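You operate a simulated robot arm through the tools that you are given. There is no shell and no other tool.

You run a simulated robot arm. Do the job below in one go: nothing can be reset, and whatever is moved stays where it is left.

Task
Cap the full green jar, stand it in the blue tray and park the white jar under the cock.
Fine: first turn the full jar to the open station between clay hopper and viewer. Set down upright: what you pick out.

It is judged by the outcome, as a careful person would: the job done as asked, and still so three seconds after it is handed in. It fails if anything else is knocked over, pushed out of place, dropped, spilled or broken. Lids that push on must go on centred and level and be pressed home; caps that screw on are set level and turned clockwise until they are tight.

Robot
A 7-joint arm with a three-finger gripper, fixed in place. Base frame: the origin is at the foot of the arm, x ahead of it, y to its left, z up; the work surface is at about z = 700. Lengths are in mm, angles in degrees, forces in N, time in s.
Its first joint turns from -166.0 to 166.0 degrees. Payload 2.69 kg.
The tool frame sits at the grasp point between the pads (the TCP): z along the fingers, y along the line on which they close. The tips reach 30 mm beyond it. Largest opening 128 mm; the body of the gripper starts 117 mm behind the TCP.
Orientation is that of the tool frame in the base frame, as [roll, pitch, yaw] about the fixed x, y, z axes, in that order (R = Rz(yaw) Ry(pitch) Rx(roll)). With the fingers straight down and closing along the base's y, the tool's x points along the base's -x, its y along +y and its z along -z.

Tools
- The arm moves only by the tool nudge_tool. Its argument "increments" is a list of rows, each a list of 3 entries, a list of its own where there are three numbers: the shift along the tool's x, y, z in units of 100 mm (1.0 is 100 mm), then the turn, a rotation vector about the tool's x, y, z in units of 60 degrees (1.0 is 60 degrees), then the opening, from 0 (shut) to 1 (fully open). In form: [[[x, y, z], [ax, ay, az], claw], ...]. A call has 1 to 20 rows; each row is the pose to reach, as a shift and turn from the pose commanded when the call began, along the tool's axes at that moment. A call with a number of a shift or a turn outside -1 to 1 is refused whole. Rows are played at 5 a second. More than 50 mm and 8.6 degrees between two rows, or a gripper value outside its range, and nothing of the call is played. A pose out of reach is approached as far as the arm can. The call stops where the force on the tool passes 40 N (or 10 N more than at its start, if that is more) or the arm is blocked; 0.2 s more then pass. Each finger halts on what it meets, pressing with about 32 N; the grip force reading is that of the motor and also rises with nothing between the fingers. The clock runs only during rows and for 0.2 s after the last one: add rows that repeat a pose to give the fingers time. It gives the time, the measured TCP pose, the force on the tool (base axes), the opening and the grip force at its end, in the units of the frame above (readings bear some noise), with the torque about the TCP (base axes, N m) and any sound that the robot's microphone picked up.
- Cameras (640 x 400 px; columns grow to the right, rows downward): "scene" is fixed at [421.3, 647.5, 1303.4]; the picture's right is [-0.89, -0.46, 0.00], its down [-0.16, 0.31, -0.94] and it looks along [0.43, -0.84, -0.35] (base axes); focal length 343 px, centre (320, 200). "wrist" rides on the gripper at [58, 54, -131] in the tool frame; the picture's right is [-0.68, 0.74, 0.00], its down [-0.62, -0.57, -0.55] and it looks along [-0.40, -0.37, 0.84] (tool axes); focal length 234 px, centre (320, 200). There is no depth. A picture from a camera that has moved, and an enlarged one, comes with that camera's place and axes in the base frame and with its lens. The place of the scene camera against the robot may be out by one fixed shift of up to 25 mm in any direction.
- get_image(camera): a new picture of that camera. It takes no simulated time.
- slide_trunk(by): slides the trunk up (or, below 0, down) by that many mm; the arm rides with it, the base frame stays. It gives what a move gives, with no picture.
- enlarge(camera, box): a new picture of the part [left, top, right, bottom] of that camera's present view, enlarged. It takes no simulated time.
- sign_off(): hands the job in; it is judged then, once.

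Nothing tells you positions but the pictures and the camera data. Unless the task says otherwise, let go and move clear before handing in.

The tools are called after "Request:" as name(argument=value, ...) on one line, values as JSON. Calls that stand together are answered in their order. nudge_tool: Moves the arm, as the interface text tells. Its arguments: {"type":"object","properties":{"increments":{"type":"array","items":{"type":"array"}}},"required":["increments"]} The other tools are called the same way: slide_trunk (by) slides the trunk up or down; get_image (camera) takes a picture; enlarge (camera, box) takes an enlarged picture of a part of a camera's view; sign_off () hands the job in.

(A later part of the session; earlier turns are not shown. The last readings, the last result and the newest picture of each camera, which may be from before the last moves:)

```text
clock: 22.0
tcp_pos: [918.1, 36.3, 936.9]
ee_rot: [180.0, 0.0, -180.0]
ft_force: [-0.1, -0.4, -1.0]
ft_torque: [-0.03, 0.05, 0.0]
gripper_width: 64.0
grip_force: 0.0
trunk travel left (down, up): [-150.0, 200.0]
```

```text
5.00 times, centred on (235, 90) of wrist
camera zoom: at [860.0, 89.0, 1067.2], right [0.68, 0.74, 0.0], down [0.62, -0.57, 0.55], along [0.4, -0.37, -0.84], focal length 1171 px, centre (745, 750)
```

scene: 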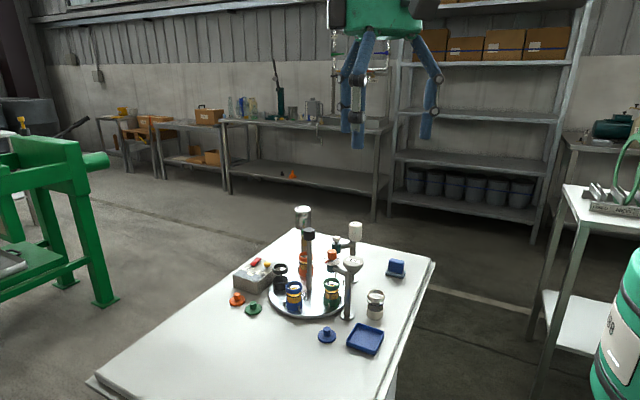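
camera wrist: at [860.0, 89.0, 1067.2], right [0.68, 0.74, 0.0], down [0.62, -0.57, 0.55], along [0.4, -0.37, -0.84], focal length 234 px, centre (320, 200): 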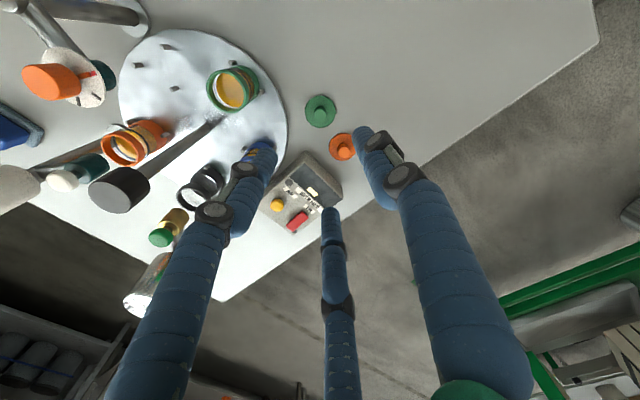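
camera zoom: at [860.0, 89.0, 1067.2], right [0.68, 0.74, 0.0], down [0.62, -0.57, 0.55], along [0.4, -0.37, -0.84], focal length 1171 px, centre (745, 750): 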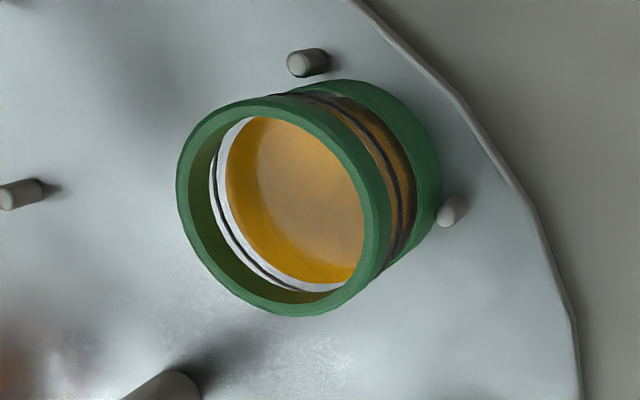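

The lid is at (919, 35), within about 1 mm of the tool axis. I'll descend in stages with the opening around 45 mm.

Request:
nudge_tool(increments=[[[-0.005, -0.01, 0.3], [0, 0, 0], 0.4], [[-0.01, -0.012, 0.6], [0, 0, 0], 0.35], [[-0.01, -0.012, 1.0], [0, 0, 0], 0.35], [[-0.01, -0.012, 1.0], [0, 0, 0], 0.35]])

Request:
nudge_tool(increments=[[[0, 0, 0.3], [0, 0, 0], 0.35], [[0, 0, 0.6], [0, 0, 0], 0.35], [[0, 0, 0.6], [0, 0, 0], 0.35]])

Request:
get_image(camera="wrist")

Request:
enlarge(camera="scene", box=[210, 240, 310, 330])

```text
clock: 23.0
tcp_pos: [917.6, 35.8, 835.8]
ee_rot: [-180.0, 0.0, -180.0]
ft_force: [-0.1, 0.0, -1.2]
ft_torque: [0.02, 0.05, 0.0]
gripper_width: 44.8
grip_force: 0.0
trunk travel left (down, up): [-150.0, 200.0]
```

```text
clock: 23.8
tcp_pos: [918.4, 35.1, 777.0]
ee_rot: [180.0, 0.0, -179.9]
ft_force: [0.0, 0.1, -1.5]
ft_torque: [-0.01, -0.01, 0.01]
gripper_width: 44.5
grip_force: 0.0
trunk travel left (down, up): [-150.0, 200.0]
```

```text
taken
camera wrist: at [860.2, 87.7, 908.3], right [0.68, 0.74, 0.0], down [0.62, -0.57, 0.55], along [0.4, -0.37, -0.84], focal length 234 px, centre (320, 200)
```

wrist: 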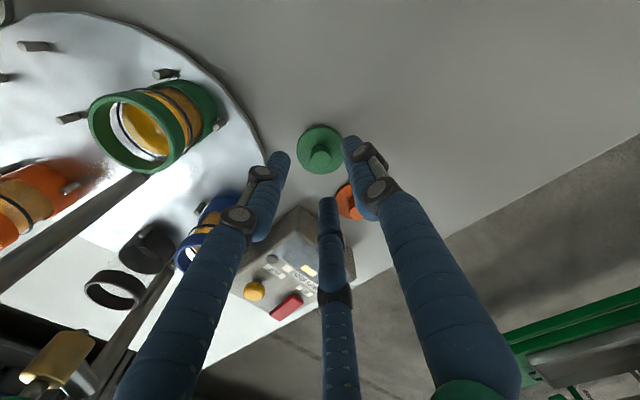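

```text
4.44 times, centred on (260, 285) of scene
camera zoom: at [421.3, 647.5, 1303.4], right [-0.89, -0.46, 0.0], down [-0.16, 0.31, -0.94], along [0.43, -0.84, -0.35], focal length 1525 px, centre (587, -178)
```

zoom: 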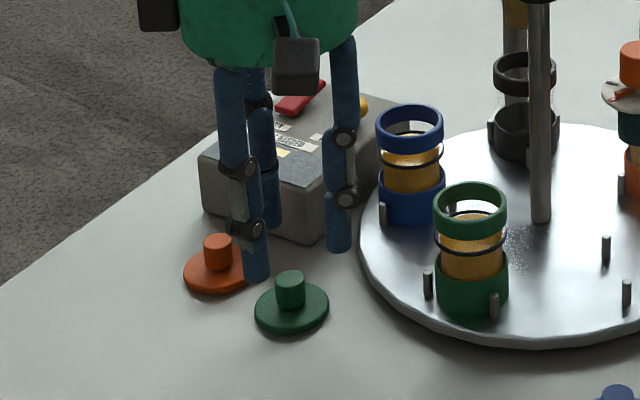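

Request:
enlarge(camera="wrist", box=[280, 110, 360, 190])

```text
5.00 times, centred on (320, 150) of wrist
camera zoom: at [860.2, 87.7, 908.3], right [0.68, 0.74, 0.0], down [0.62, -0.57, 0.55], along [0.4, -0.37, -0.84], focal length 1171 px, centre (320, 450)
```

zoom: 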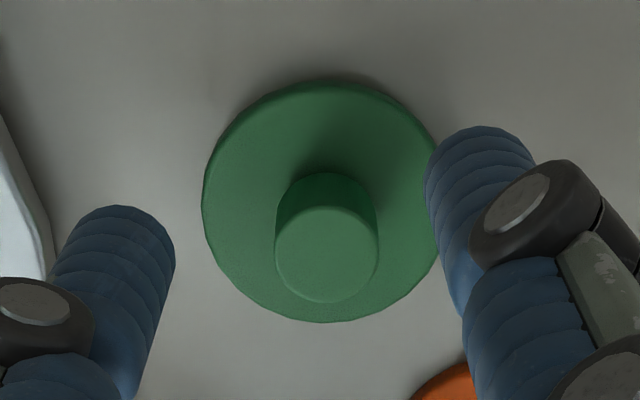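

Alignment is good, and the knob top is at about z 728. I'll descend so the tips sit just above the lid disc, then close on the knob.

Request:
nudge_tool(increments=[[[0, 0, 0.12], [0, 0, 0], 0.33], [[0, 0, 0.24], [0, 0, 0], 0.32], [[0, 0, 0.32], [0, 0, 0], 0.3], [[0, 0, 0.32], [0, 0, 0], 0.3]])

Request:
enlarge(camera="scene", box=[220, 265, 290, 325])

Request:
enlarge(camera="wrist", box=[280, 130, 360, 210])

```text
clock: 24.8
tcp_pos: [919.3, 36.2, 744.9]
ee_rot: [-180.0, 0.0, 180.0]
ft_force: [0.3, 0.0, -0.1]
ft_torque: [0.04, 0.01, 0.01]
gripper_width: 38.5
grip_force: 0.1
trunk travel left (down, up): [-150.0, 200.0]
```

```text
6.67 times, centred on (255, 295) of scene
camera zoom: at [421.3, 647.5, 1303.4], right [-0.89, -0.46, 0.0], down [-0.16, 0.31, -0.94], along [0.43, -0.84, -0.35], focal length 2288 px, centre (753, -433)
```

zoom: 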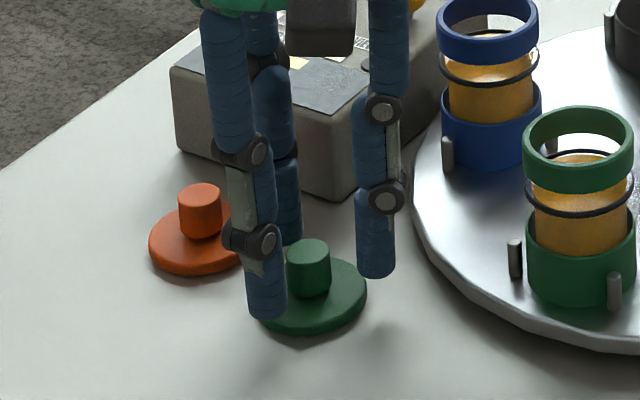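

```text
5.00 times, centred on (320, 170) of wrist
camera zoom: at [861.3, 87.5, 876.0], right [0.68, 0.74, 0.0], down [0.62, -0.57, 0.55], along [0.4, -0.37, -0.84], focal length 1171 px, centre (320, 350)
```

zoom: 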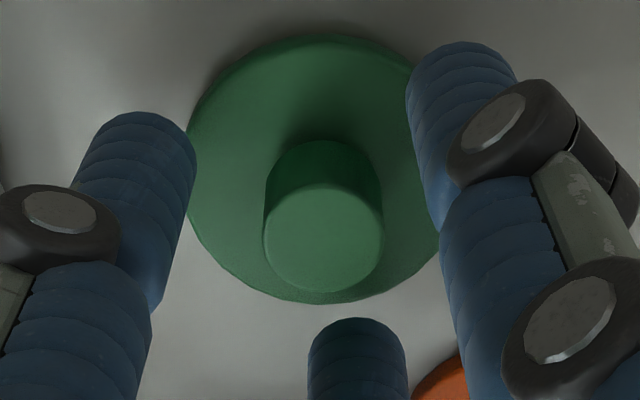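

Request:
nudge_tool(increments=[[[0, 0, 0], [0, 0, 0], 0.2], [[0, 0, 0], [0, 0, 0], 0.15], [[0, 0, 0], [0, 0, 0], 0.1], [[0, 0, 0], [0, 0, 0], 0.0], [[0, 0, 0], [0, 0, 0], 0.0]])

Request:
enlarge(camera="wrist", box=[280, 130, 360, 210])

Request:
enlarge(camera="scene", box=[220, 265, 290, 325])

```text
clock: 26.0
tcp_pos: [919.5, 35.6, 744.5]
ee_rot: [180.0, 0.0, -179.9]
ft_force: [-0.4, -0.1, 0.0]
ft_torque: [0.02, 0.03, 0.03]
gripper_width: 15.9
grip_force: 32.2
trunk travel left (down, up): [-150.0, 200.0]
```

```text
5.00 times, centred on (320, 170) of wrist
camera zoom: at [861.2, 87.5, 875.9], right [0.68, 0.74, 0.0], down [0.62, -0.57, 0.55], along [0.4, -0.37, -0.84], focal length 1171 px, centre (320, 350)
```

zoom: 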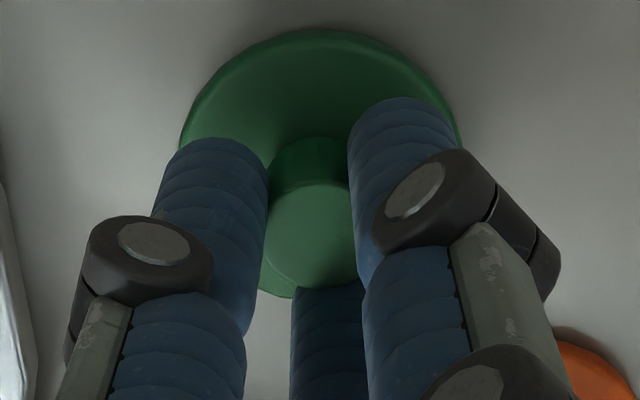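

```text
6.67 times, centred on (255, 295) of scene
camera zoom: at [421.3, 647.5, 1303.4], right [-0.89, -0.46, 0.0], down [-0.16, 0.31, -0.94], along [0.43, -0.84, -0.35], focal length 2288 px, centre (753, -433)
```

zoom: 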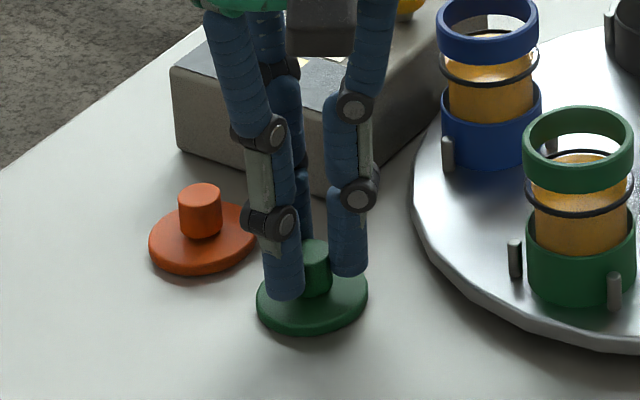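

The lid knob is held (16 mm, 32 N). I'll lift straight up and look at the underside and whether it stays level.

Request:
nudge_tool(increments=[[[0, 0, -0.1], [0, 0, 0], 0], [[0, 0, -0.25], [0, 0, 0], 0], [[0, 0, -0.5], [0, 0, 0], 0], [[0, 0, -0.75], [0, 0, 0], 0], [[0, 0, -1.0], [0, 0, 0], 0], [[0, 0, -1.0], [0, 0, 0], 0]])

Request:
enlarge(camera="scene", box=[225, 225, 295, 295])

Request:
get_image(camera="wrist")

```text
clock: 27.4
tcp_pos: [919.5, 34.6, 846.5]
ee_rot: [180.0, 0.1, -179.9]
ft_force: [-0.2, 0.4, 0.2]
ft_torque: [-0.02, -0.03, -0.03]
gripper_width: 15.8
grip_force: 31.6
trunk travel left (down, up): [-150.0, 200.0]
```

```text
5.71 times, centred on (260, 260) of scene
camera zoom: at [421.3, 647.5, 1303.4], right [-0.89, -0.46, 0.0], down [-0.16, 0.31, -0.94], along [0.43, -0.84, -0.35], focal length 1961 px, centre (663, -143)
```

zoom: 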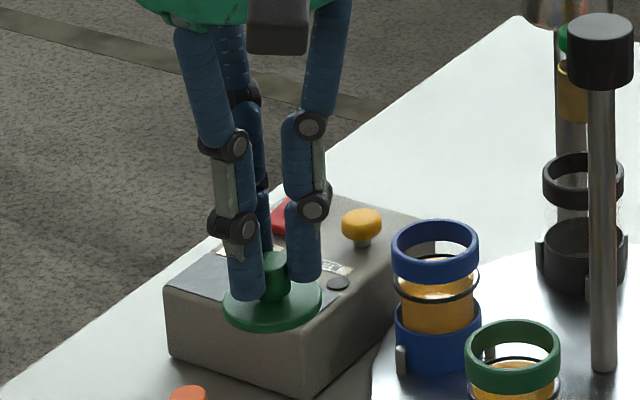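

```text
taken
camera wrist: at [860.5, 86.9, 977.2], right [0.68, 0.74, 0.0], down [0.62, -0.57, 0.55], along [0.4, -0.37, -0.84], focal length 234 px, centre (320, 200)
```

wrist: 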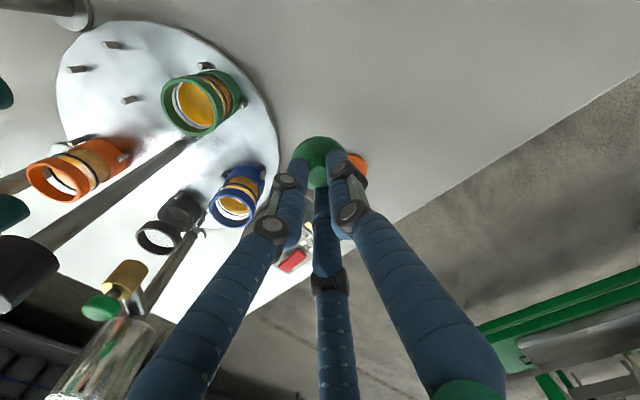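

The lid came up level. Now I'll measure the green rim precisely from this pose.

Request:
enlarge(camera="wrist", box=[150, 55, 260, 145])

Request:
enlarge(camera="wrist", box=[285, 125, 355, 195])

```text
4.44 times, centred on (205, 100) of wrist
camera zoom: at [860.5, 86.9, 977.2], right [0.68, 0.74, 0.0], down [0.62, -0.57, 0.55], along [0.4, -0.37, -0.84], focal length 1041 px, centre (831, 644)
```

zoom: 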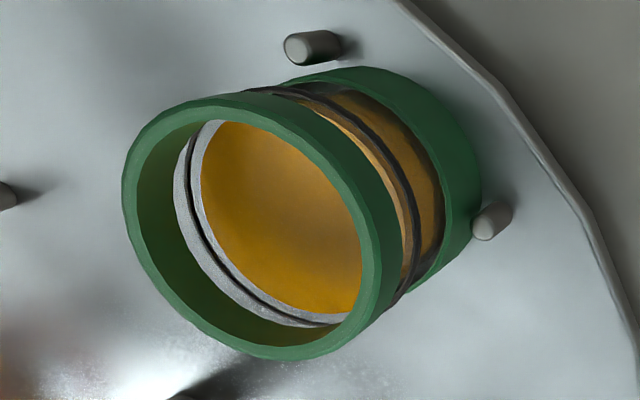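

```text
5.71 times, centred on (320, 160) of wrist
camera zoom: at [860.5, 86.9, 977.2], right [0.68, 0.74, 0.0], down [0.62, -0.57, 0.55], along [0.4, -0.37, -0.84], focal length 1338 px, centre (320, 429)
```

zoom: 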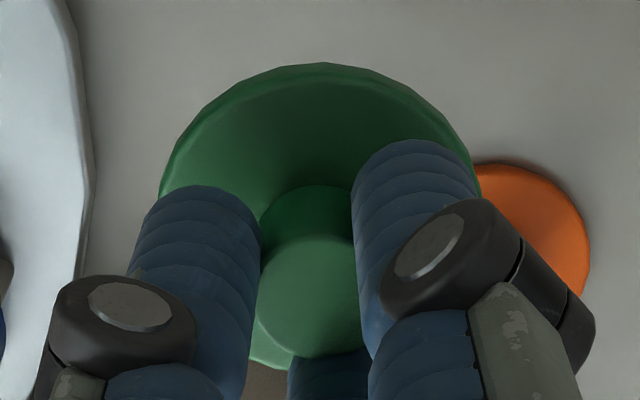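

The rim centre is about (820, -17) at z 778–780. I'll carry the lid over it at a safe height.

Request:
nudge_tool(increments=[[[0, 0, -0.2], [0, 0, 0], 0], [[0.25, -0.132, -0.2], [0, 0, 0], 0], [[0.5, -0.264, -0.2], [0, 0, 0], 0], [[0.75, -0.396, -0.2], [0, 0, 0], 0], [[0.988, -0.526, -0.2], [0, 0, 0], 0], [[0.988, -0.526, -0.2], [0, 0, 0], 0], [[0.988, -0.526, -0.2], [0, 0, 0], 0]])

Request:
get_image(camera="wrist")

Request:
enlarge(camera="scene", box=[265, 230, 355, 320])

```text
clock: 29.0
tcp_pos: [820.5, -18.9, 866.3]
ee_rot: [-179.9, 0.2, -179.9]
ft_force: [-0.4, 0.1, -0.3]
ft_torque: [0.02, 0.01, -0.01]
gripper_width: 15.8
grip_force: 31.9
trunk travel left (down, up): [-150.0, 200.0]
```

```text
taken
camera wrist: at [762.5, 33.8, 997.6], right [0.68, 0.74, 0.0], down [0.62, -0.57, 0.55], along [0.4, -0.37, -0.84], focal length 234 px, centre (320, 200)
```

wrist: 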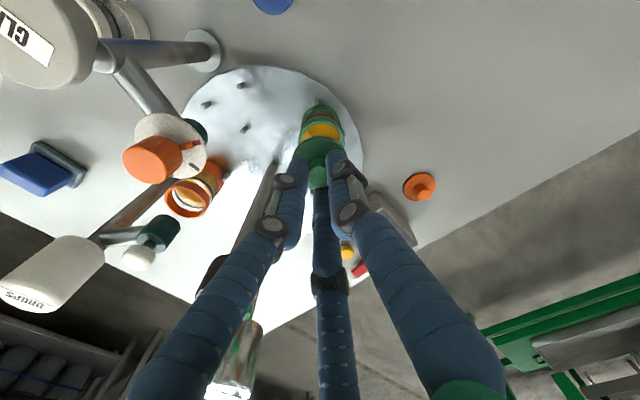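

```text
4.44 times, centred on (310, 275) of scene
camera zoom: at [421.3, 647.5, 1303.4], right [-0.89, -0.46, 0.0], down [-0.16, 0.31, -0.94], along [0.43, -0.84, -0.35], focal length 1525 px, centre (364, -133)
```

zoom: 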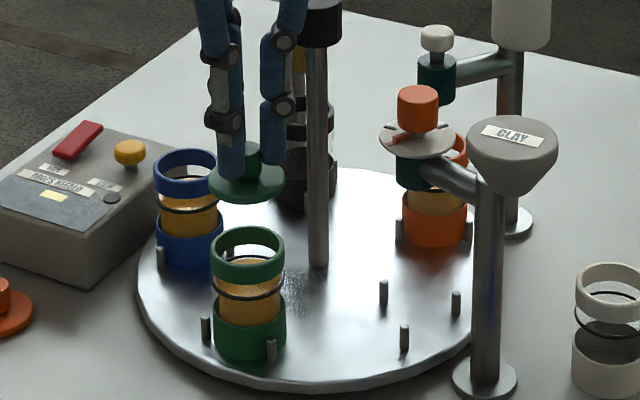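

The lid is lined up in the scene view. I'll lower it to about 10 mm above the rim and re-check from both cameras.

Request:
nudge_tool(increments=[[[0, 0, 0.1], [0, 0, 0], 0], [[0, 0, 0.2], [0, 0, 0], 0], [[0, 0, 0.31], [0, 0, 0], 0], [[0, 0, 0.31], [0, 0, 0], 0]])

Request:
enlarge(camera="scene", box=[275, 240, 335, 300])

Request:
enlarge(camera="wrist", box=[280, 80, 370, 190])

```text
clock: 30.0
tcp_pos: [820.5, -17.6, 835.0]
ee_rot: [180.0, 0.0, -179.9]
ft_force: [0.3, 0.1, 0.2]
ft_torque: [-0.01, 0.02, -0.02]
gripper_width: 16.0
grip_force: 32.6
trunk travel left (down, up): [-150.0, 200.0]
```

```text
6.67 times, centred on (305, 270) of scene
camera zoom: at [421.3, 647.5, 1303.4], right [-0.89, -0.46, 0.0], down [-0.16, 0.31, -0.94], along [0.43, -0.84, -0.35], focal length 2288 px, centre (420, -267)
```

zoom: 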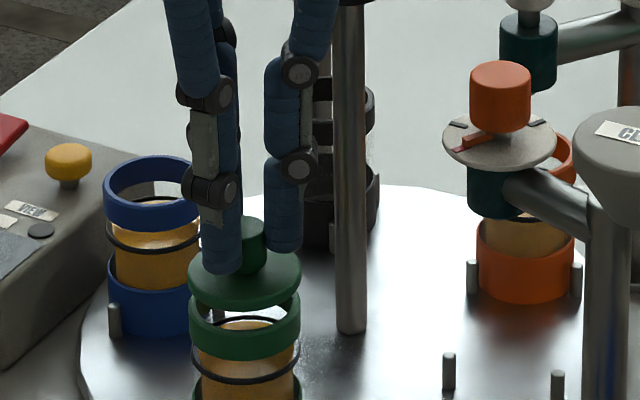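

```text
3.64 times, centred on (325, 135) of wrist
camera zoom: at [762.4, 34.6, 965.5], right [0.68, 0.74, 0.0], down [0.62, -0.57, 0.55], along [0.4, -0.37, -0.84], focal length 852 px, centre (302, 436)
```

zoom: 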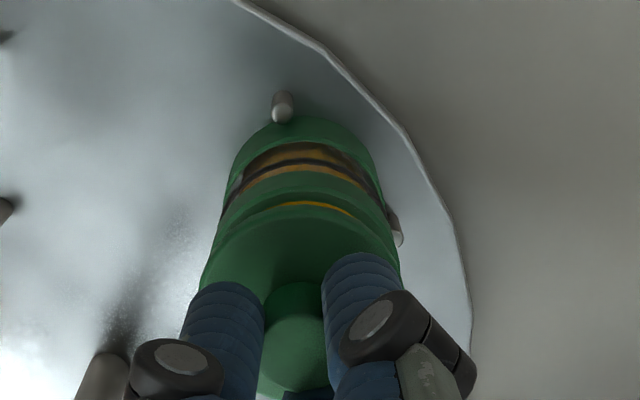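

In both views the lid is centred on the rim within about a millimetre. I'll lower it in small steps and watch the force.

Request:
nudge_tool(increments=[[[0, 0, 0.03], [0, 0, 0], 0], [[0, 0, 0.06], [0, 0, 0], 0], [[0, 0, 0.09], [0, 0, 0], 0], [[0, 0, 0.09], [0, 0, 0], 0]])

Request:
enlarge(camera="scene", box=[275, 240, 335, 300])

Request:
enlarge(camera="wrist", box=[280, 80, 370, 190])

```text
clock: 31.0
tcp_pos: [821.3, -18.6, 825.9]
ee_rot: [-180.0, 0.0, -180.0]
ft_force: [-0.2, 0.7, 0.3]
ft_torque: [-0.01, 0.01, -0.02]
gripper_width: 16.0
grip_force: 31.8
trunk travel left (down, up): [-150.0, 200.0]
```

```text
6.67 times, centred on (305, 270) of scene
camera zoom: at [421.3, 647.5, 1303.4], right [-0.89, -0.46, 0.0], down [-0.16, 0.31, -0.94], along [0.43, -0.84, -0.35], focal length 2288 px, centre (420, -267)
```

zoom: 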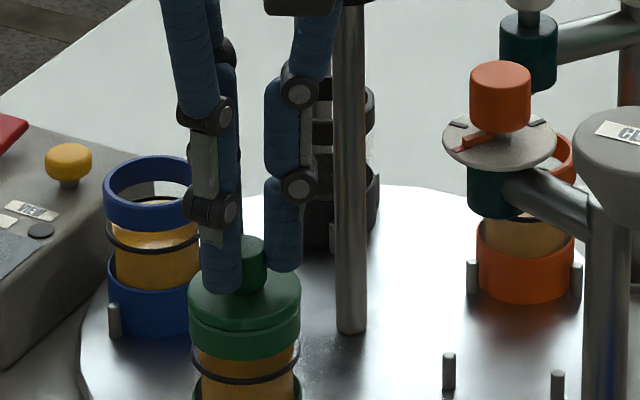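

```text
3.64 times, centred on (325, 135) of wrist
camera zoom: at [762.9, 34.2, 956.2], right [0.68, 0.74, 0.0], down [0.62, -0.57, 0.55], along [0.4, -0.37, -0.84], focal length 852 px, centre (302, 436)
```

zoom: 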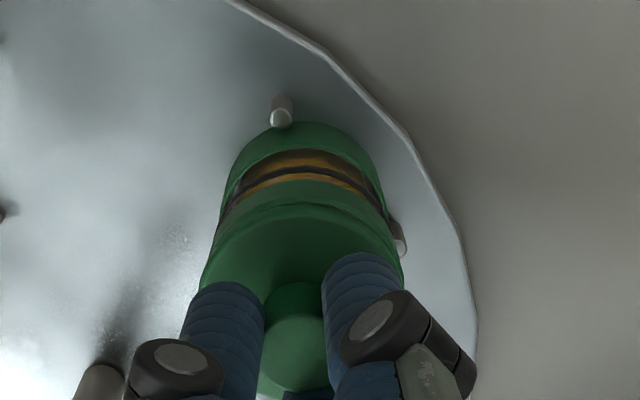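

Request:
enlarge(camera="scene", box=[285, 265, 325, 305])

Request:
enlarge(camera="wrist", box=[295, 110, 350, 160])

```text
10.00 times, centred on (305, 285) of scene
camera zoom: at [421.3, 647.5, 1303.4], right [-0.89, -0.46, 0.0], down [-0.16, 0.31, -0.94], along [0.43, -0.84, -0.35], focal length 3432 px, centre (470, -650)
```

zoom: 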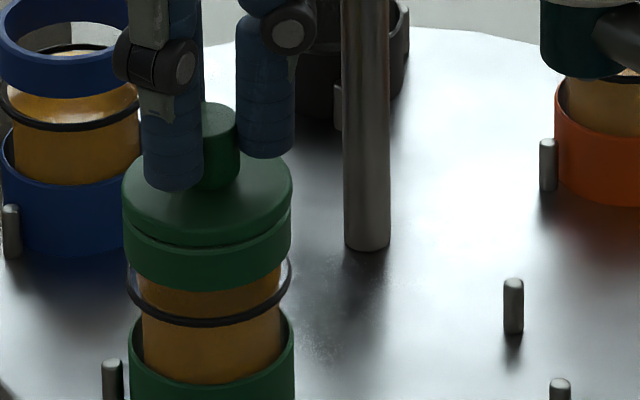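

```text
8.00 times, centred on (322, 135) of wrist
camera zoom: at [762.9, 34.2, 956.2], right [0.68, 0.74, 0.0], down [0.62, -0.57, 0.55], along [0.4, -0.37, -0.84], focal length 1873 px, centre (300, 720)
```

zoom: 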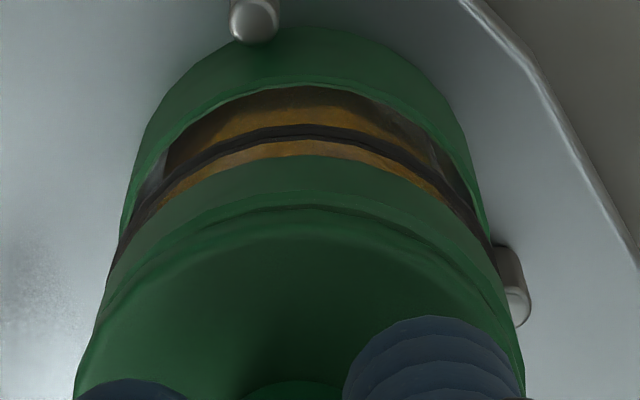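

Request:
nudge_tool(increments=[[[0, 0, 0.01], [0, 0, 0], 0], [[0, 0, 0.02], [0, 0, 0], 0], [[0, 0, 0.03], [0, 0, 0], 0], [[0, 0, 0.03], [0, 0, 0], 0]])

Request:
enlarge(camera="scene", box=[285, 265, 325, 305])

```text
clock: 32.0
tcp_pos: [821.8, -18.3, 824.9]
ee_rot: [-180.0, 0.2, -180.0]
ft_force: [1.7, -1.8, 21.2]
ft_torque: [-0.06, -0.01, 0.04]
gripper_width: 16.0
grip_force: 31.6
trunk travel left (down, up): [-150.0, 200.0]
heard: snap
```

```text
10.00 times, centred on (305, 285) of scene
camera zoom: at [421.3, 647.5, 1303.4], right [-0.89, -0.46, 0.0], down [-0.16, 0.31, -0.94], along [0.43, -0.84, -0.35], focal length 3432 px, centre (470, -650)
```

zoom: 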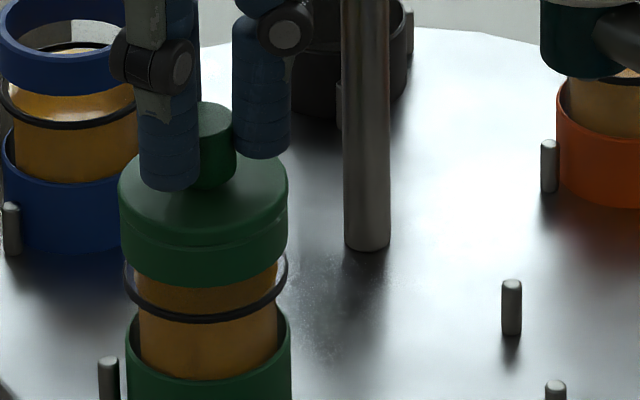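

I heard a snap and felt about 21 N, so the lid has clicked on. I'll press 1 mm further to confirm it is home.

Request:
nudge_tool(increments=[[[0, 0, 0.006], [0, 0, 0], 0], [[0, 0, 0.012], [0, 0, 0], 0], [[0, 0, 0.012], [0, 0, 0], 0]])

Request:
enlarge(camera="scene", box=[285, 265, 325, 305])

Request:
enlarge(camera="wrist", box=[295, 110, 350, 160])

```text
clock: 32.8
tcp_pos: [824.1, -17.8, 824.1]
ee_rot: [-179.9, 0.4, 179.9]
ft_force: [1.7, -0.1, 10.3]
ft_torque: [-0.06, -0.1, 0.13]
gripper_width: 15.7
grip_force: 31.9
trunk travel left (down, up): [-150.0, 200.0]
stopped in row 3: the force on the tool passed its limit at 41 N (the readings are from after the stop); the commanded pose is now the measured one
```

```text
10.00 times, centred on (305, 285) of scene
camera zoom: at [421.3, 647.5, 1303.4], right [-0.89, -0.46, 0.0], down [-0.16, 0.31, -0.94], along [0.43, -0.84, -0.35], focal length 3432 px, centre (470, -650)
```

zoom: 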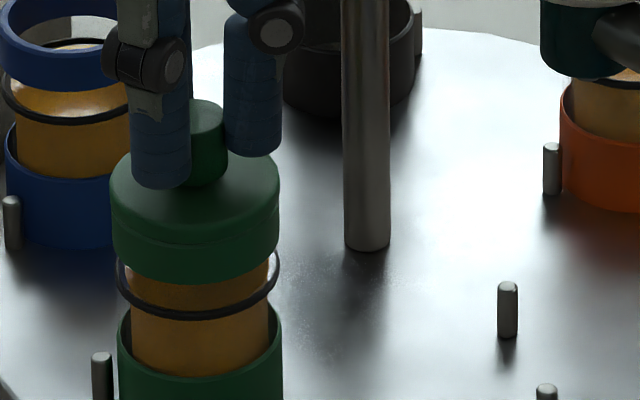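

```text
8.00 times, centred on (322, 135) of wrist
camera zoom: at [765.4, 34.5, 955.4], right [0.68, 0.74, 0.0], down [0.61, -0.57, 0.55], along [0.41, -0.37, -0.83], focal length 1873 px, centre (300, 720)
```

zoom: 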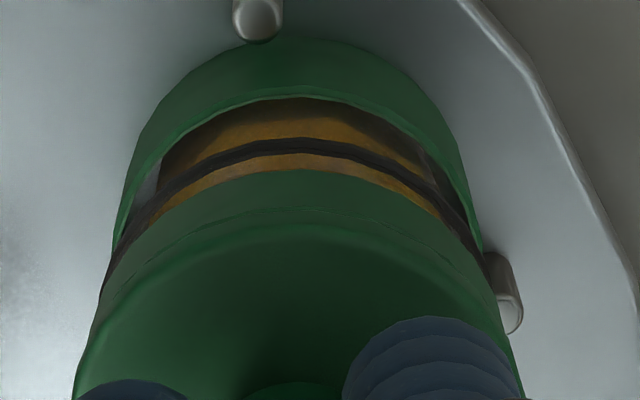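

The lid is flush on the rim all round; pressing at about 40 N only drifted the free carousel by a couple of degrees. I'll release the lid knob and go up.

Request:
nudge_tool(increments=[[[0, 0, 0], [0, 0, 0], 0.15], [[0, 0, 0], [0, 0, 0], 0.25], [[0, 0, 0], [0, 0, 0], 0.35], [[0, 0, -0.1], [0, 0, 0], 0.35], [[0, 0, -0.3], [0, 0, 0], 0.35], [[0, 0, -0.6], [0, 0, 0], 0.35], [[0, 0, -0.6], [0, 0, 0], 0.35]])

Request:
get_image(camera="wrist")

Request:
enlarge(camera="scene", box=[240, 190, 400, 320])

```text
clock: 34.4
tcp_pos: [823.4, -17.8, 884.0]
ee_rot: [-180.0, 0.2, -180.0]
ft_force: [-1.7, -0.1, 1.3]
ft_torque: [0.01, -0.06, 0.03]
gripper_width: 44.7
grip_force: 0.2
trunk travel left (down, up): [-150.0, 200.0]
```

```text
taken
camera wrist: at [765.5, 34.8, 1015.0], right [0.68, 0.74, 0.0], down [0.61, -0.57, 0.55], along [0.41, -0.37, -0.83], focal length 234 px, centre (320, 200)
```

wrist: 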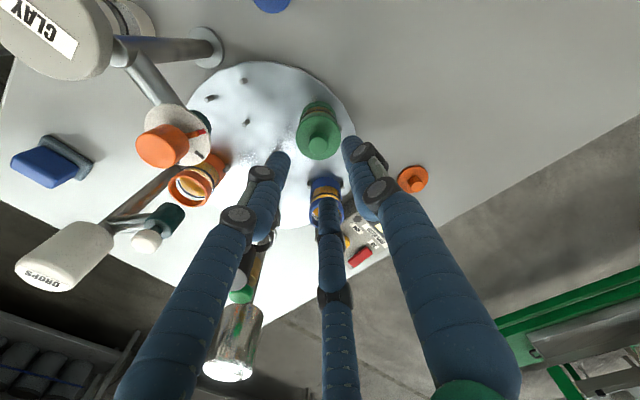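

```text
3.08 times, centred on (320, 255) of scene
camera zoom: at [421.3, 647.5, 1303.4], right [-0.89, -0.46, 0.0], down [-0.16, 0.31, -0.94], along [0.43, -0.84, -0.35], focal length 1056 px, centre (320, 31)
```

zoom: 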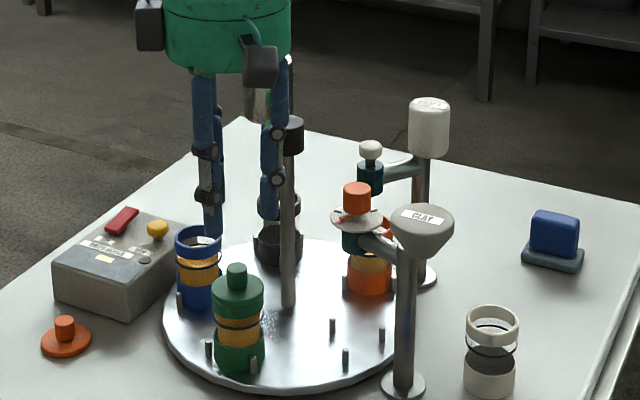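

The lid sits level on the jar and everything else is undisturbed. I'll rotate the tool to yaw 135, which keeps the gripper body and camera away from the centre post, then measure the jar again.

Request:
nudge_tool(increments=[[[0, 0, -0.1], [0, 0.004, 0.12], 0.45], [[0, 0, -0.1], [0, 0.004, 0.25], 0.55], [[0, 0, -0.1], [0, 0.004, 0.38], 0.55], [[0, 0, -0.1], [0, 0.004, 0.5], 0.55], [[0, 0, -0.1], [0, 0.004, 0.63], 0.55], [[0, 0, -0.1], [0, 0.004, 0.75], 0.55], [[0, 0, -0.1], [0, 0.004, 0.75], 0.55]])

Request:
get_image(camera="wrist")

```text
clock: 36.0
tcp_pos: [821.4, -18.7, 893.9]
ee_rot: [179.9, -0.1, 134.9]
ft_force: [0.6, -0.2, 0.4]
ft_torque: [0.01, 0.04, 0.02]
gripper_width: 70.4
grip_force: 0.2
trunk travel left (down, up): [-150.0, 200.0]
```

```text
taken
camera wrist: at [819.9, 59.9, 1023.8], right [1.0, 0.04, 0.0], down [0.03, -0.84, 0.55], along [0.02, -0.55, -0.84], focal length 234 px, centre (320, 200)
```

wrist: 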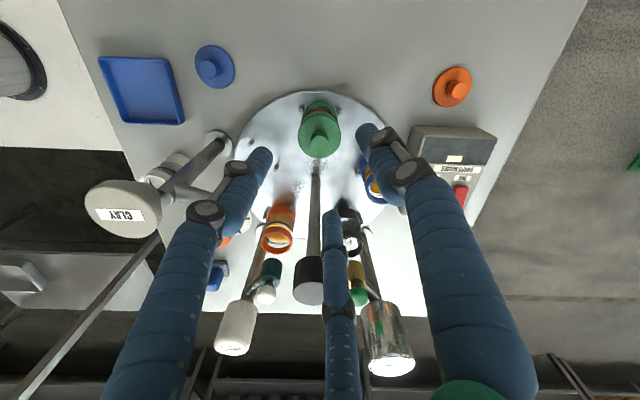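

Request:
enlarge(camera="wrist", box=[280, 85, 360, 165])

Request:
enlarge(camera="wrist", box=[80, 30, 250, 140])

Request:
enlarge(camera="wrist", box=[225, 180, 425, 380])

```text
5.00 times, centred on (320, 125) of wrist
camera zoom: at [819.9, 59.9, 1023.8], right [1.0, 0.04, 0.0], down [0.03, -0.84, 0.55], along [0.02, -0.55, -0.84], focal length 1171 px, centre (320, 575)
```

zoom: 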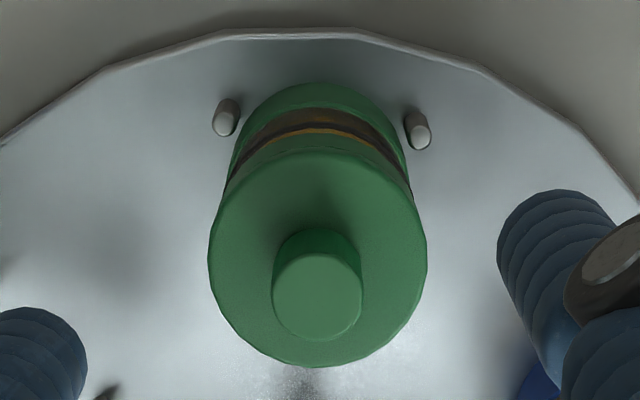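

```text
3.64 times, centred on (165, 85) of wrist
camera zoom: at [819.9, 59.9, 1023.8], right [1.0, 0.04, 0.0], down [0.03, -0.84, 0.55], along [0.02, -0.55, -0.84], focal length 852 px, centre (884, 618)
```

zoom: 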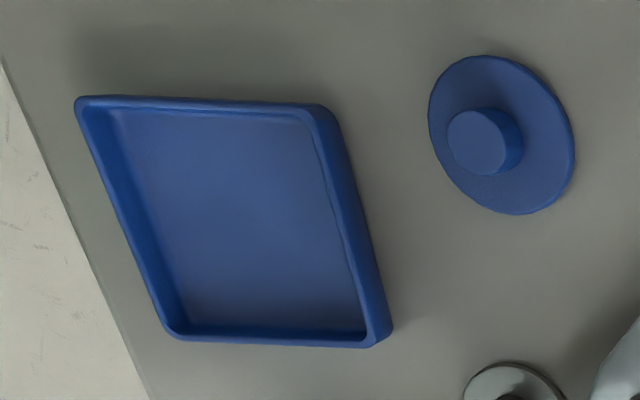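

```text
2.00 times, centred on (325, 280) of wrist
camera zoom: at [819.9, 59.9, 1023.8], right [1.0, 0.04, 0.0], down [0.03, -0.84, 0.55], along [0.02, -0.55, -0.84], focal length 468 px, centre (310, 40)
```

zoom: 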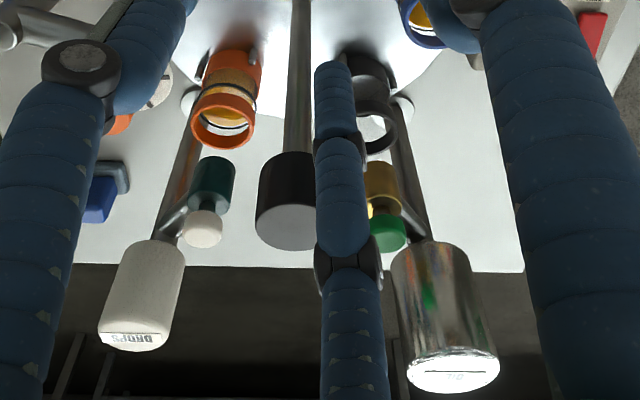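

The jar is at (822.6, -18), almost exactly under the tool. I'll descend around it with a 70 mm opening.

Request:
nudge_tool(increments=[[[0.004, 0.004, 0.2], [0, 0, 0], 0.55], [[0.007, 0.007, 0.4], [0, 0, 0], 0.55], [[0.007, 0.007, 0.6], [0, 0, 0], 0.55], [[0.007, 0.007, 0.8], [0, 0, 0], 0.55], [[0.007, 0.007, 0.8], [0, 0, 0], 0.55]])

Request:
enlarge(camera="scene", box=[255, 230, 355, 330])

Request:
get_image(camera="wrist")

```text
clock: 37.2
tcp_pos: [824.1, -16.8, 812.2]
ee_rot: [-180.0, -0.1, 135.0]
ft_force: [-0.3, -0.2, -0.2]
ft_torque: [-0.02, 0.02, 0.01]
gripper_width: 70.7
grip_force: 0.1
trunk travel left (down, up): [-150.0, 200.0]
```

```text
4.00 times, centred on (305, 280) of scene
camera zoom: at [421.3, 647.5, 1303.4], right [-0.89, -0.46, 0.0], down [-0.16, 0.31, -0.94], along [0.43, -0.84, -0.35], focal length 1373 px, centre (380, -120)
```

zoom: 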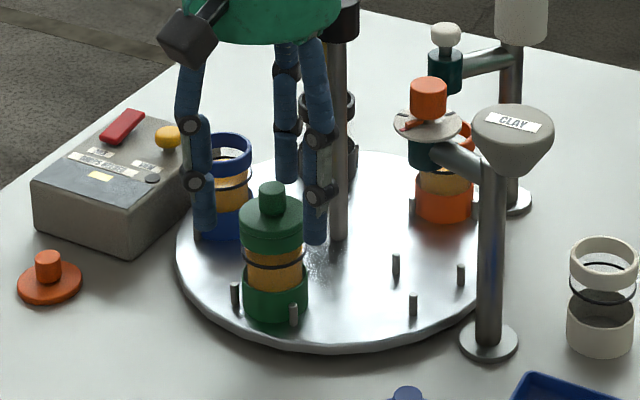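

```text
taken
camera wrist: at [821.4, 61.0, 944.1], right [1.0, 0.04, 0.0], down [0.04, -0.84, 0.55], along [0.02, -0.55, -0.84], focal length 234 px, centre (320, 200)
```

wrist: 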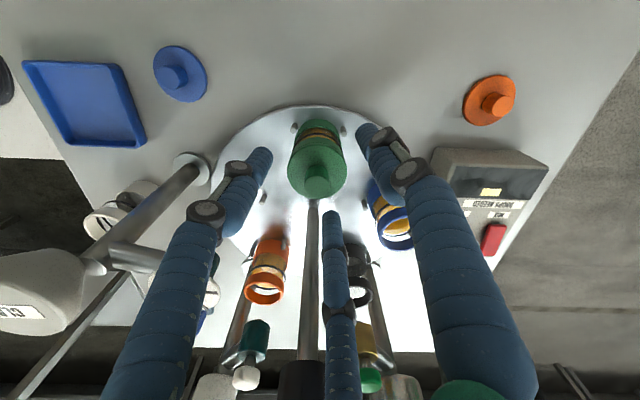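

Request:
nudge_tool(increments=[[[0, 0, 0.16], [0, 0, 0], 0.55], [[0, 0, 0.32], [0, 0, 0], 0.55], [[0, 0, 0.46], [0, 0, 0], 0.55], [[0, 0, 0.46], [0, 0, 0], 0.55]])

Request:
enlarge(camera="scene", box=[275, 245, 335, 315])

Request:
enlarge(camera="wrist", box=[240, 100, 400, 240])

```text
clock: 38.2
tcp_pos: [823.7, -16.7, 767.2]
ee_rot: [179.9, -0.1, 135.0]
ft_force: [0.6, -0.1, -0.2]
ft_torque: [0.02, 0.02, 0.01]
gripper_width: 70.2
grip_force: 0.0
trunk travel left (down, up): [-150.0, 200.0]
```

```text
5.71 times, centred on (305, 280) of scene
camera zoom: at [421.3, 647.5, 1303.4], right [-0.89, -0.46, 0.0], down [-0.16, 0.31, -0.94], along [0.43, -0.84, -0.35], focal length 1961 px, centre (406, -257)
```

zoom: 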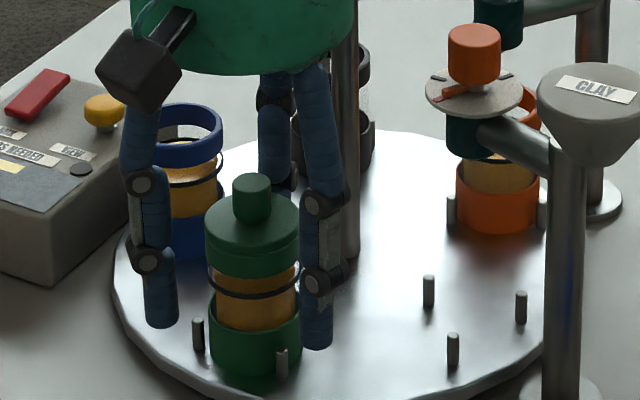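

```text
2.86 times, centred on (320, 170) of wrist
camera zoom: at [820.7, 60.5, 897.7], right [1.0, 0.04, 0.0], down [0.04, -0.84, 0.55], along [0.02, -0.55, -0.84], focal length 669 px, centre (320, 286)
```

zoom: 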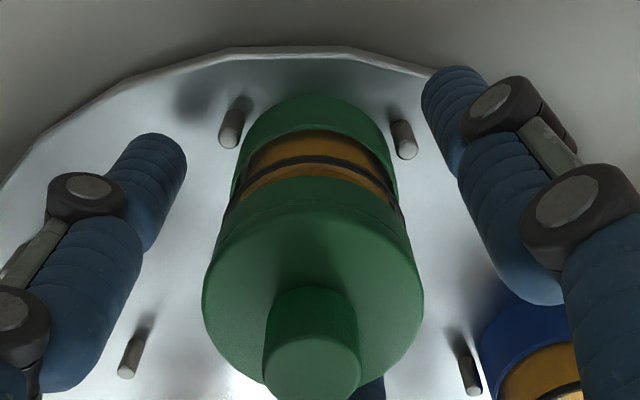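

Fingers are straddling the jar above the pins. I'll close on it.

Request:
nudge_tool(increments=[[[0, 0, 0], [0, 0, 0], 0.45], [[0, 0, 0], [0, 0, 0], 0.38], [[0, 0, 0], [0, 0, 0], 0.33], [[0, 0, 0], [0, 0, 0], 0.25], [[0, 0, 0], [0, 0, 0], 0.2], [[0, 0, 0], [0, 0, 0], 0.2]])

Request:
enlarge(camera="scene", box=[275, 245, 335, 315])

```text
clock: 39.6
tcp_pos: [824.2, -17.4, 766.0]
ee_rot: [179.8, -0.1, 135.0]
ft_force: [-1.0, -0.7, -0.3]
ft_torque: [0.0, -0.02, 0.01]
gripper_width: 42.6
grip_force: 31.8
trunk travel left (down, up): [-150.0, 200.0]
```

```text
5.71 times, centred on (305, 280) of scene
camera zoom: at [421.3, 647.5, 1303.4], right [-0.89, -0.46, 0.0], down [-0.16, 0.31, -0.94], along [0.43, -0.84, -0.35], focal length 1961 px, centre (406, -257)
```

zoom: 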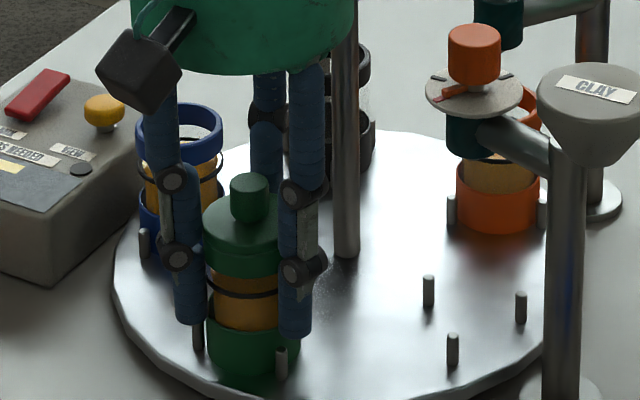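

The jar is gripped at 42.6 mm. I'll lift slowly, straight up, clear of the pins.

Request:
nudge_tool(increments=[[[0, 0, -0.05], [0, 0, 0], 0.2], [[0, 0, -0.1], [0, 0, 0], 0.2], [[0, 0, -0.2], [0, 0, 0], 0.2], [[0, 0, -0.35], [0, 0, 0], 0.2], [[0, 0, -0.5], [0, 0, 0], 0.2], [[0, 0, -0.65], [0, 0, 0], 0.2], [[0, 0, -0.65], [0, 0, 0], 0.2]])

Request:
enlarge(camera="scene", box=[240, 190, 400, 320])

```text
clock: 41.2
tcp_pos: [821.9, -17.5, 832.1]
ee_rot: [179.9, -0.1, 135.0]
ft_force: [-0.8, -0.1, -1.3]
ft_torque: [-0.01, -0.03, 0.03]
gripper_width: 42.3
grip_force: 31.9
trunk travel left (down, up): [-150.0, 200.0]
```

```text
3.08 times, centred on (320, 255) of scene
camera zoom: at [421.3, 647.5, 1303.4], right [-0.89, -0.46, 0.0], down [-0.16, 0.31, -0.94], along [0.43, -0.84, -0.35], focal length 1056 px, centre (320, 31)
```

zoom: 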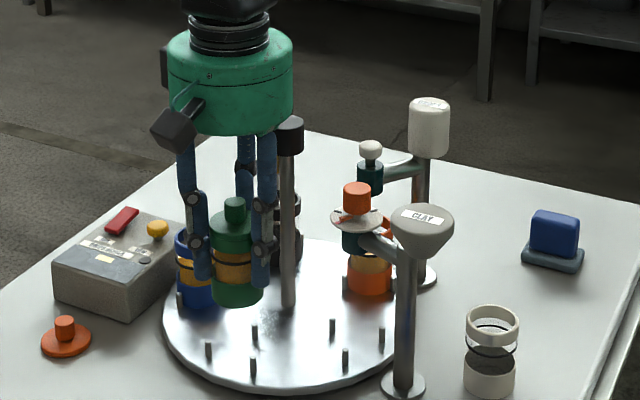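

The jar came up upright and clear. I'll move it out towards +y first to keep away from the clay hopper, then across to the tray.

Request:
nudge_tool(increments=[[[0.1, 0.1, 0], [0, 0, 0], 0.2], [[0.24, 0.24, 0], [0, 0, 0], 0.2], [[0.38, 0.38, 0], [0, 0, 0], 0.2], [[0.5, 0.5, 0], [0, 0, 0], 0.2], [[0.566, 0.566, 0], [0, 0, 0], 0.2], [[0.566, 0.566, 0], [0, 0, 0], 0.2]])

Request:
nudge_tool(increments=[[[0.12, -0.12, 0], [0, 0, 0], 0.2], [[0.3, -0.3, 0], [0, 0, 0], 0.2], [[0.5, -0.5, 0], [0, 0, 0], 0.2], [[0.68, -0.68, 0], [0, 0, 0], 0.2], [[0.77, -0.77, 0], [0, 0, 0], 0.2], [[0.77, -0.77, 0], [0, 0, 0], 0.2]])

Request:
nudge_tool(increments=[[[0.12, -0.12, 0], [0, 0, 0], 0.2], [[0.3, -0.3, 0], [0, 0, 0], 0.2], [[0.5, -0.5, 0], [0, 0, 0], 0.2], [[0.68, -0.68, 0], [0, 0, 0], 0.2], [[0.77, -0.77, 0], [0, 0, 0], 0.2], [[0.77, -0.77, 0], [0, 0, 0], 0.2]])

Request:
get_image(camera="wrist")

Request:
get_image(camera="scene")

```text
clock: 42.6
tcp_pos: [822.3, 62.6, 831.9]
ee_rot: [-180.0, 0.0, 135.0]
ft_force: [0.7, 1.3, -1.1]
ft_torque: [0.0, 0.01, 0.01]
gripper_width: 42.3
grip_force: 32.2
trunk travel left (down, up): [-150.0, 200.0]
```

```text
clock: 44.0
tcp_pos: [715.0, 61.9, 831.9]
ee_rot: [179.9, 0.1, 135.0]
ft_force: [-0.1, -0.5, -1.5]
ft_torque: [-0.01, -0.02, 0.0]
gripper_width: 42.7
grip_force: 32.0
trunk travel left (down, up): [-150.0, 200.0]
```

```text
clock: 45.4
tcp_pos: [606.4, 63.3, 831.9]
ee_rot: [179.8, -0.1, 135.0]
ft_force: [-1.2, 0.1, -0.5]
ft_torque: [-0.02, -0.02, 0.0]
gripper_width: 42.3
grip_force: 31.9
trunk travel left (down, up): [-150.0, 200.0]
```

```text
taken
camera wrist: at [602.1, 140.4, 963.0], right [1.0, 0.04, 0.0], down [0.04, -0.84, 0.55], along [0.02, -0.55, -0.84], focal length 234 px, centre (320, 200)
```

wrist: 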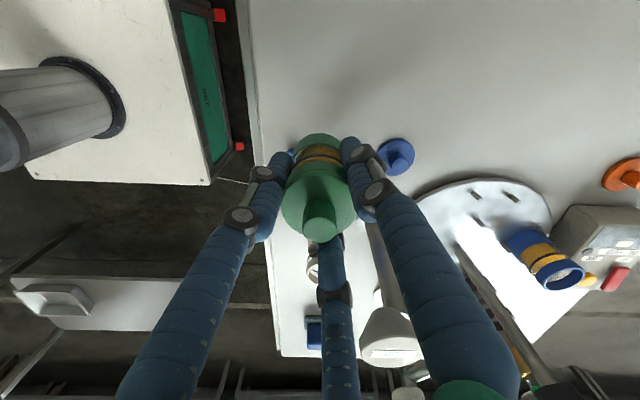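

```text
taken
```

scene: 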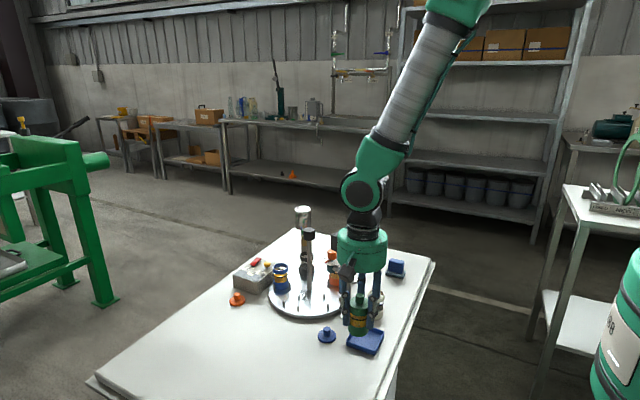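

The tray centre is at about (605, 4) and I'm at (605.5, 62). I'll slide over the tray, then lower.

Request:
nudge_tool(increments=[[[-0.1, -0.1, 0], [0, 0, 0], 0.2], [[-0.22, -0.22, 0], [0, 0, 0], 0.2], [[-0.34, -0.34, 0], [0, 0, 0], 0.2], [[-0.41, -0.41, 0], [0, 0, 0], 0.2], [[-0.41, -0.41, 0.15], [0, 0, 0], 0.2], [[-0.41, -0.41, 0.35], [0, 0, 0], 0.2], [[-0.41, -0.41, 0.35], [0, 0, 0], 0.2]])

Request:
get_image(camera="wrist")

Request:
enlarge(camera="scene", box=[310, 240, 420, 365])

```text
clock: 47.0
tcp_pos: [605.8, 4.0, 798.7]
ee_rot: [-179.9, -0.2, 135.0]
ft_force: [0.1, -0.3, -1.7]
ft_torque: [-0.01, 0.02, -0.01]
gripper_width: 42.4
grip_force: 32.3
trunk travel left (down, up): [-150.0, 200.0]
```

```text
taken
camera wrist: at [603.0, 82.1, 929.1], right [1.0, 0.04, 0.0], down [0.04, -0.84, 0.55], along [0.02, -0.55, -0.84], focal length 234 px, centre (320, 200)
```

wrist: 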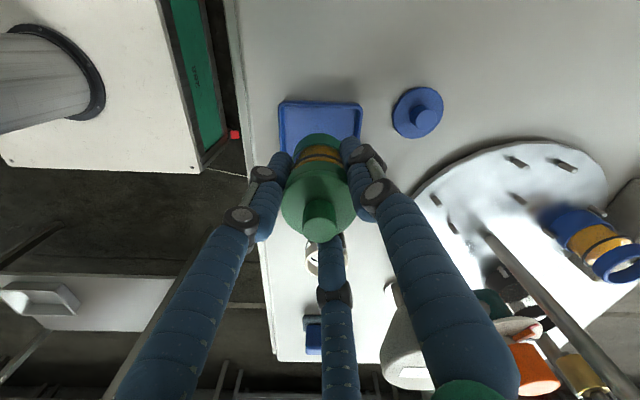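

```text
3.20 times, centred on (365, 302) of scene
camera zoom: at [421.3, 647.5, 1303.4], right [-0.89, -0.46, 0.0], down [-0.16, 0.31, -0.94], along [0.43, -0.84, -0.35], focal length 1098 px, centre (176, -128)
```

zoom: 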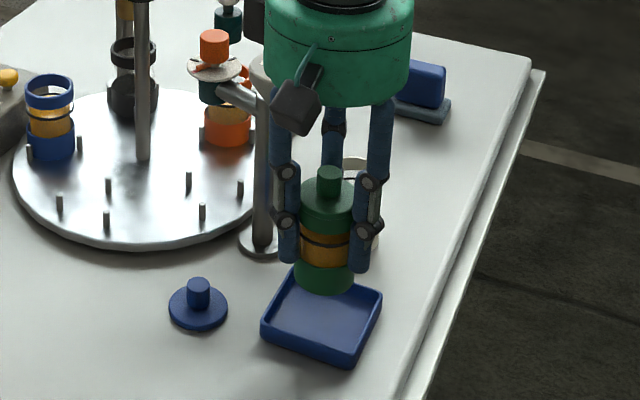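

The jar is centred over the tray. I'll lower it close to the floor and then feel for contact.

Request:
nudge_tool(increments=[[[0, 0, 0.1], [0, 0, 0], 0.2], [[0, 0, 0.2], [0, 0, 0], 0.2], [[0, 0, 0.3], [0, 0, 0], 0.2], [[0, 0, 0.3], [0, 0, 0], 0.2]])

Request:
enlarge(camera="scene", box=[330, 290, 400, 360])

Request:
enlarge(camera="wrist", box=[260, 80, 400, 200])

```text
clock: 48.0
tcp_pos: [604.4, 4.8, 767.4]
ee_rot: [180.0, 0.0, 135.1]
ft_force: [0.7, -0.6, -1.6]
ft_torque: [0.02, 0.02, 0.0]
gripper_width: 42.3
grip_force: 31.8
trunk travel left (down, up): [-150.0, 200.0]
```

```text
5.71 times, centred on (365, 325) of scene
camera zoom: at [421.3, 647.5, 1303.4], right [-0.89, -0.46, 0.0], down [-0.16, 0.31, -0.94], along [0.43, -0.84, -0.35], focal length 1961 px, centre (63, -514)
```

zoom: 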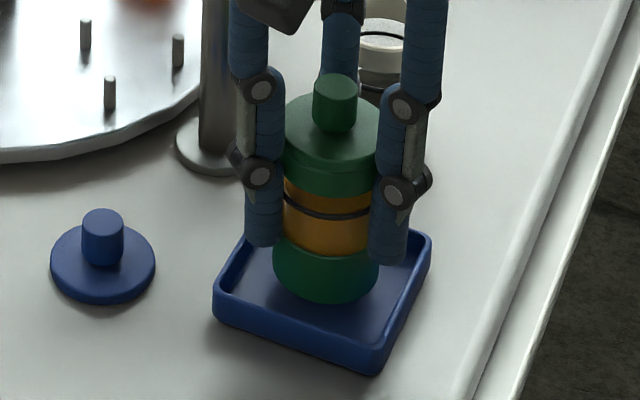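

```text
3.33 times, centred on (330, 140) of wrist
camera zoom: at [601.8, 82.6, 898.2], right [1.0, 0.04, 0.0], down [0.04, -0.84, 0.55], along [0.02, -0.55, -0.84], focal length 781 px, centre (287, 400)
```

zoom: 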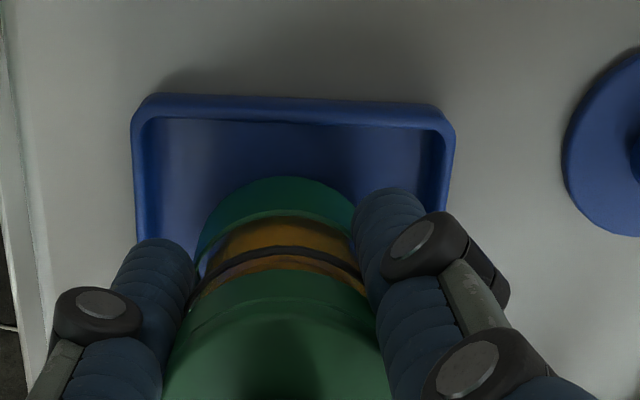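

Request:
nudge_tool(increments=[[[0, 0, 0.02], [0, 0, 0], 0.2], [[0, 0, 0.04], [0, 0, 0], 0.2], [[0, 0, 0.06], [0, 0, 0], 0.2], [[0, 0, 0.06], [0, 0, 0], 0.2]])

```text
clock: 49.0
tcp_pos: [603.5, 4.0, 760.2]
ee_rot: [180.0, -0.2, 135.0]
ft_force: [-0.6, 0.2, -0.5]
ft_torque: [0.01, 0.04, -0.01]
gripper_width: 42.4
grip_force: 32.1
trunk travel left (down, up): [-150.0, 200.0]
```

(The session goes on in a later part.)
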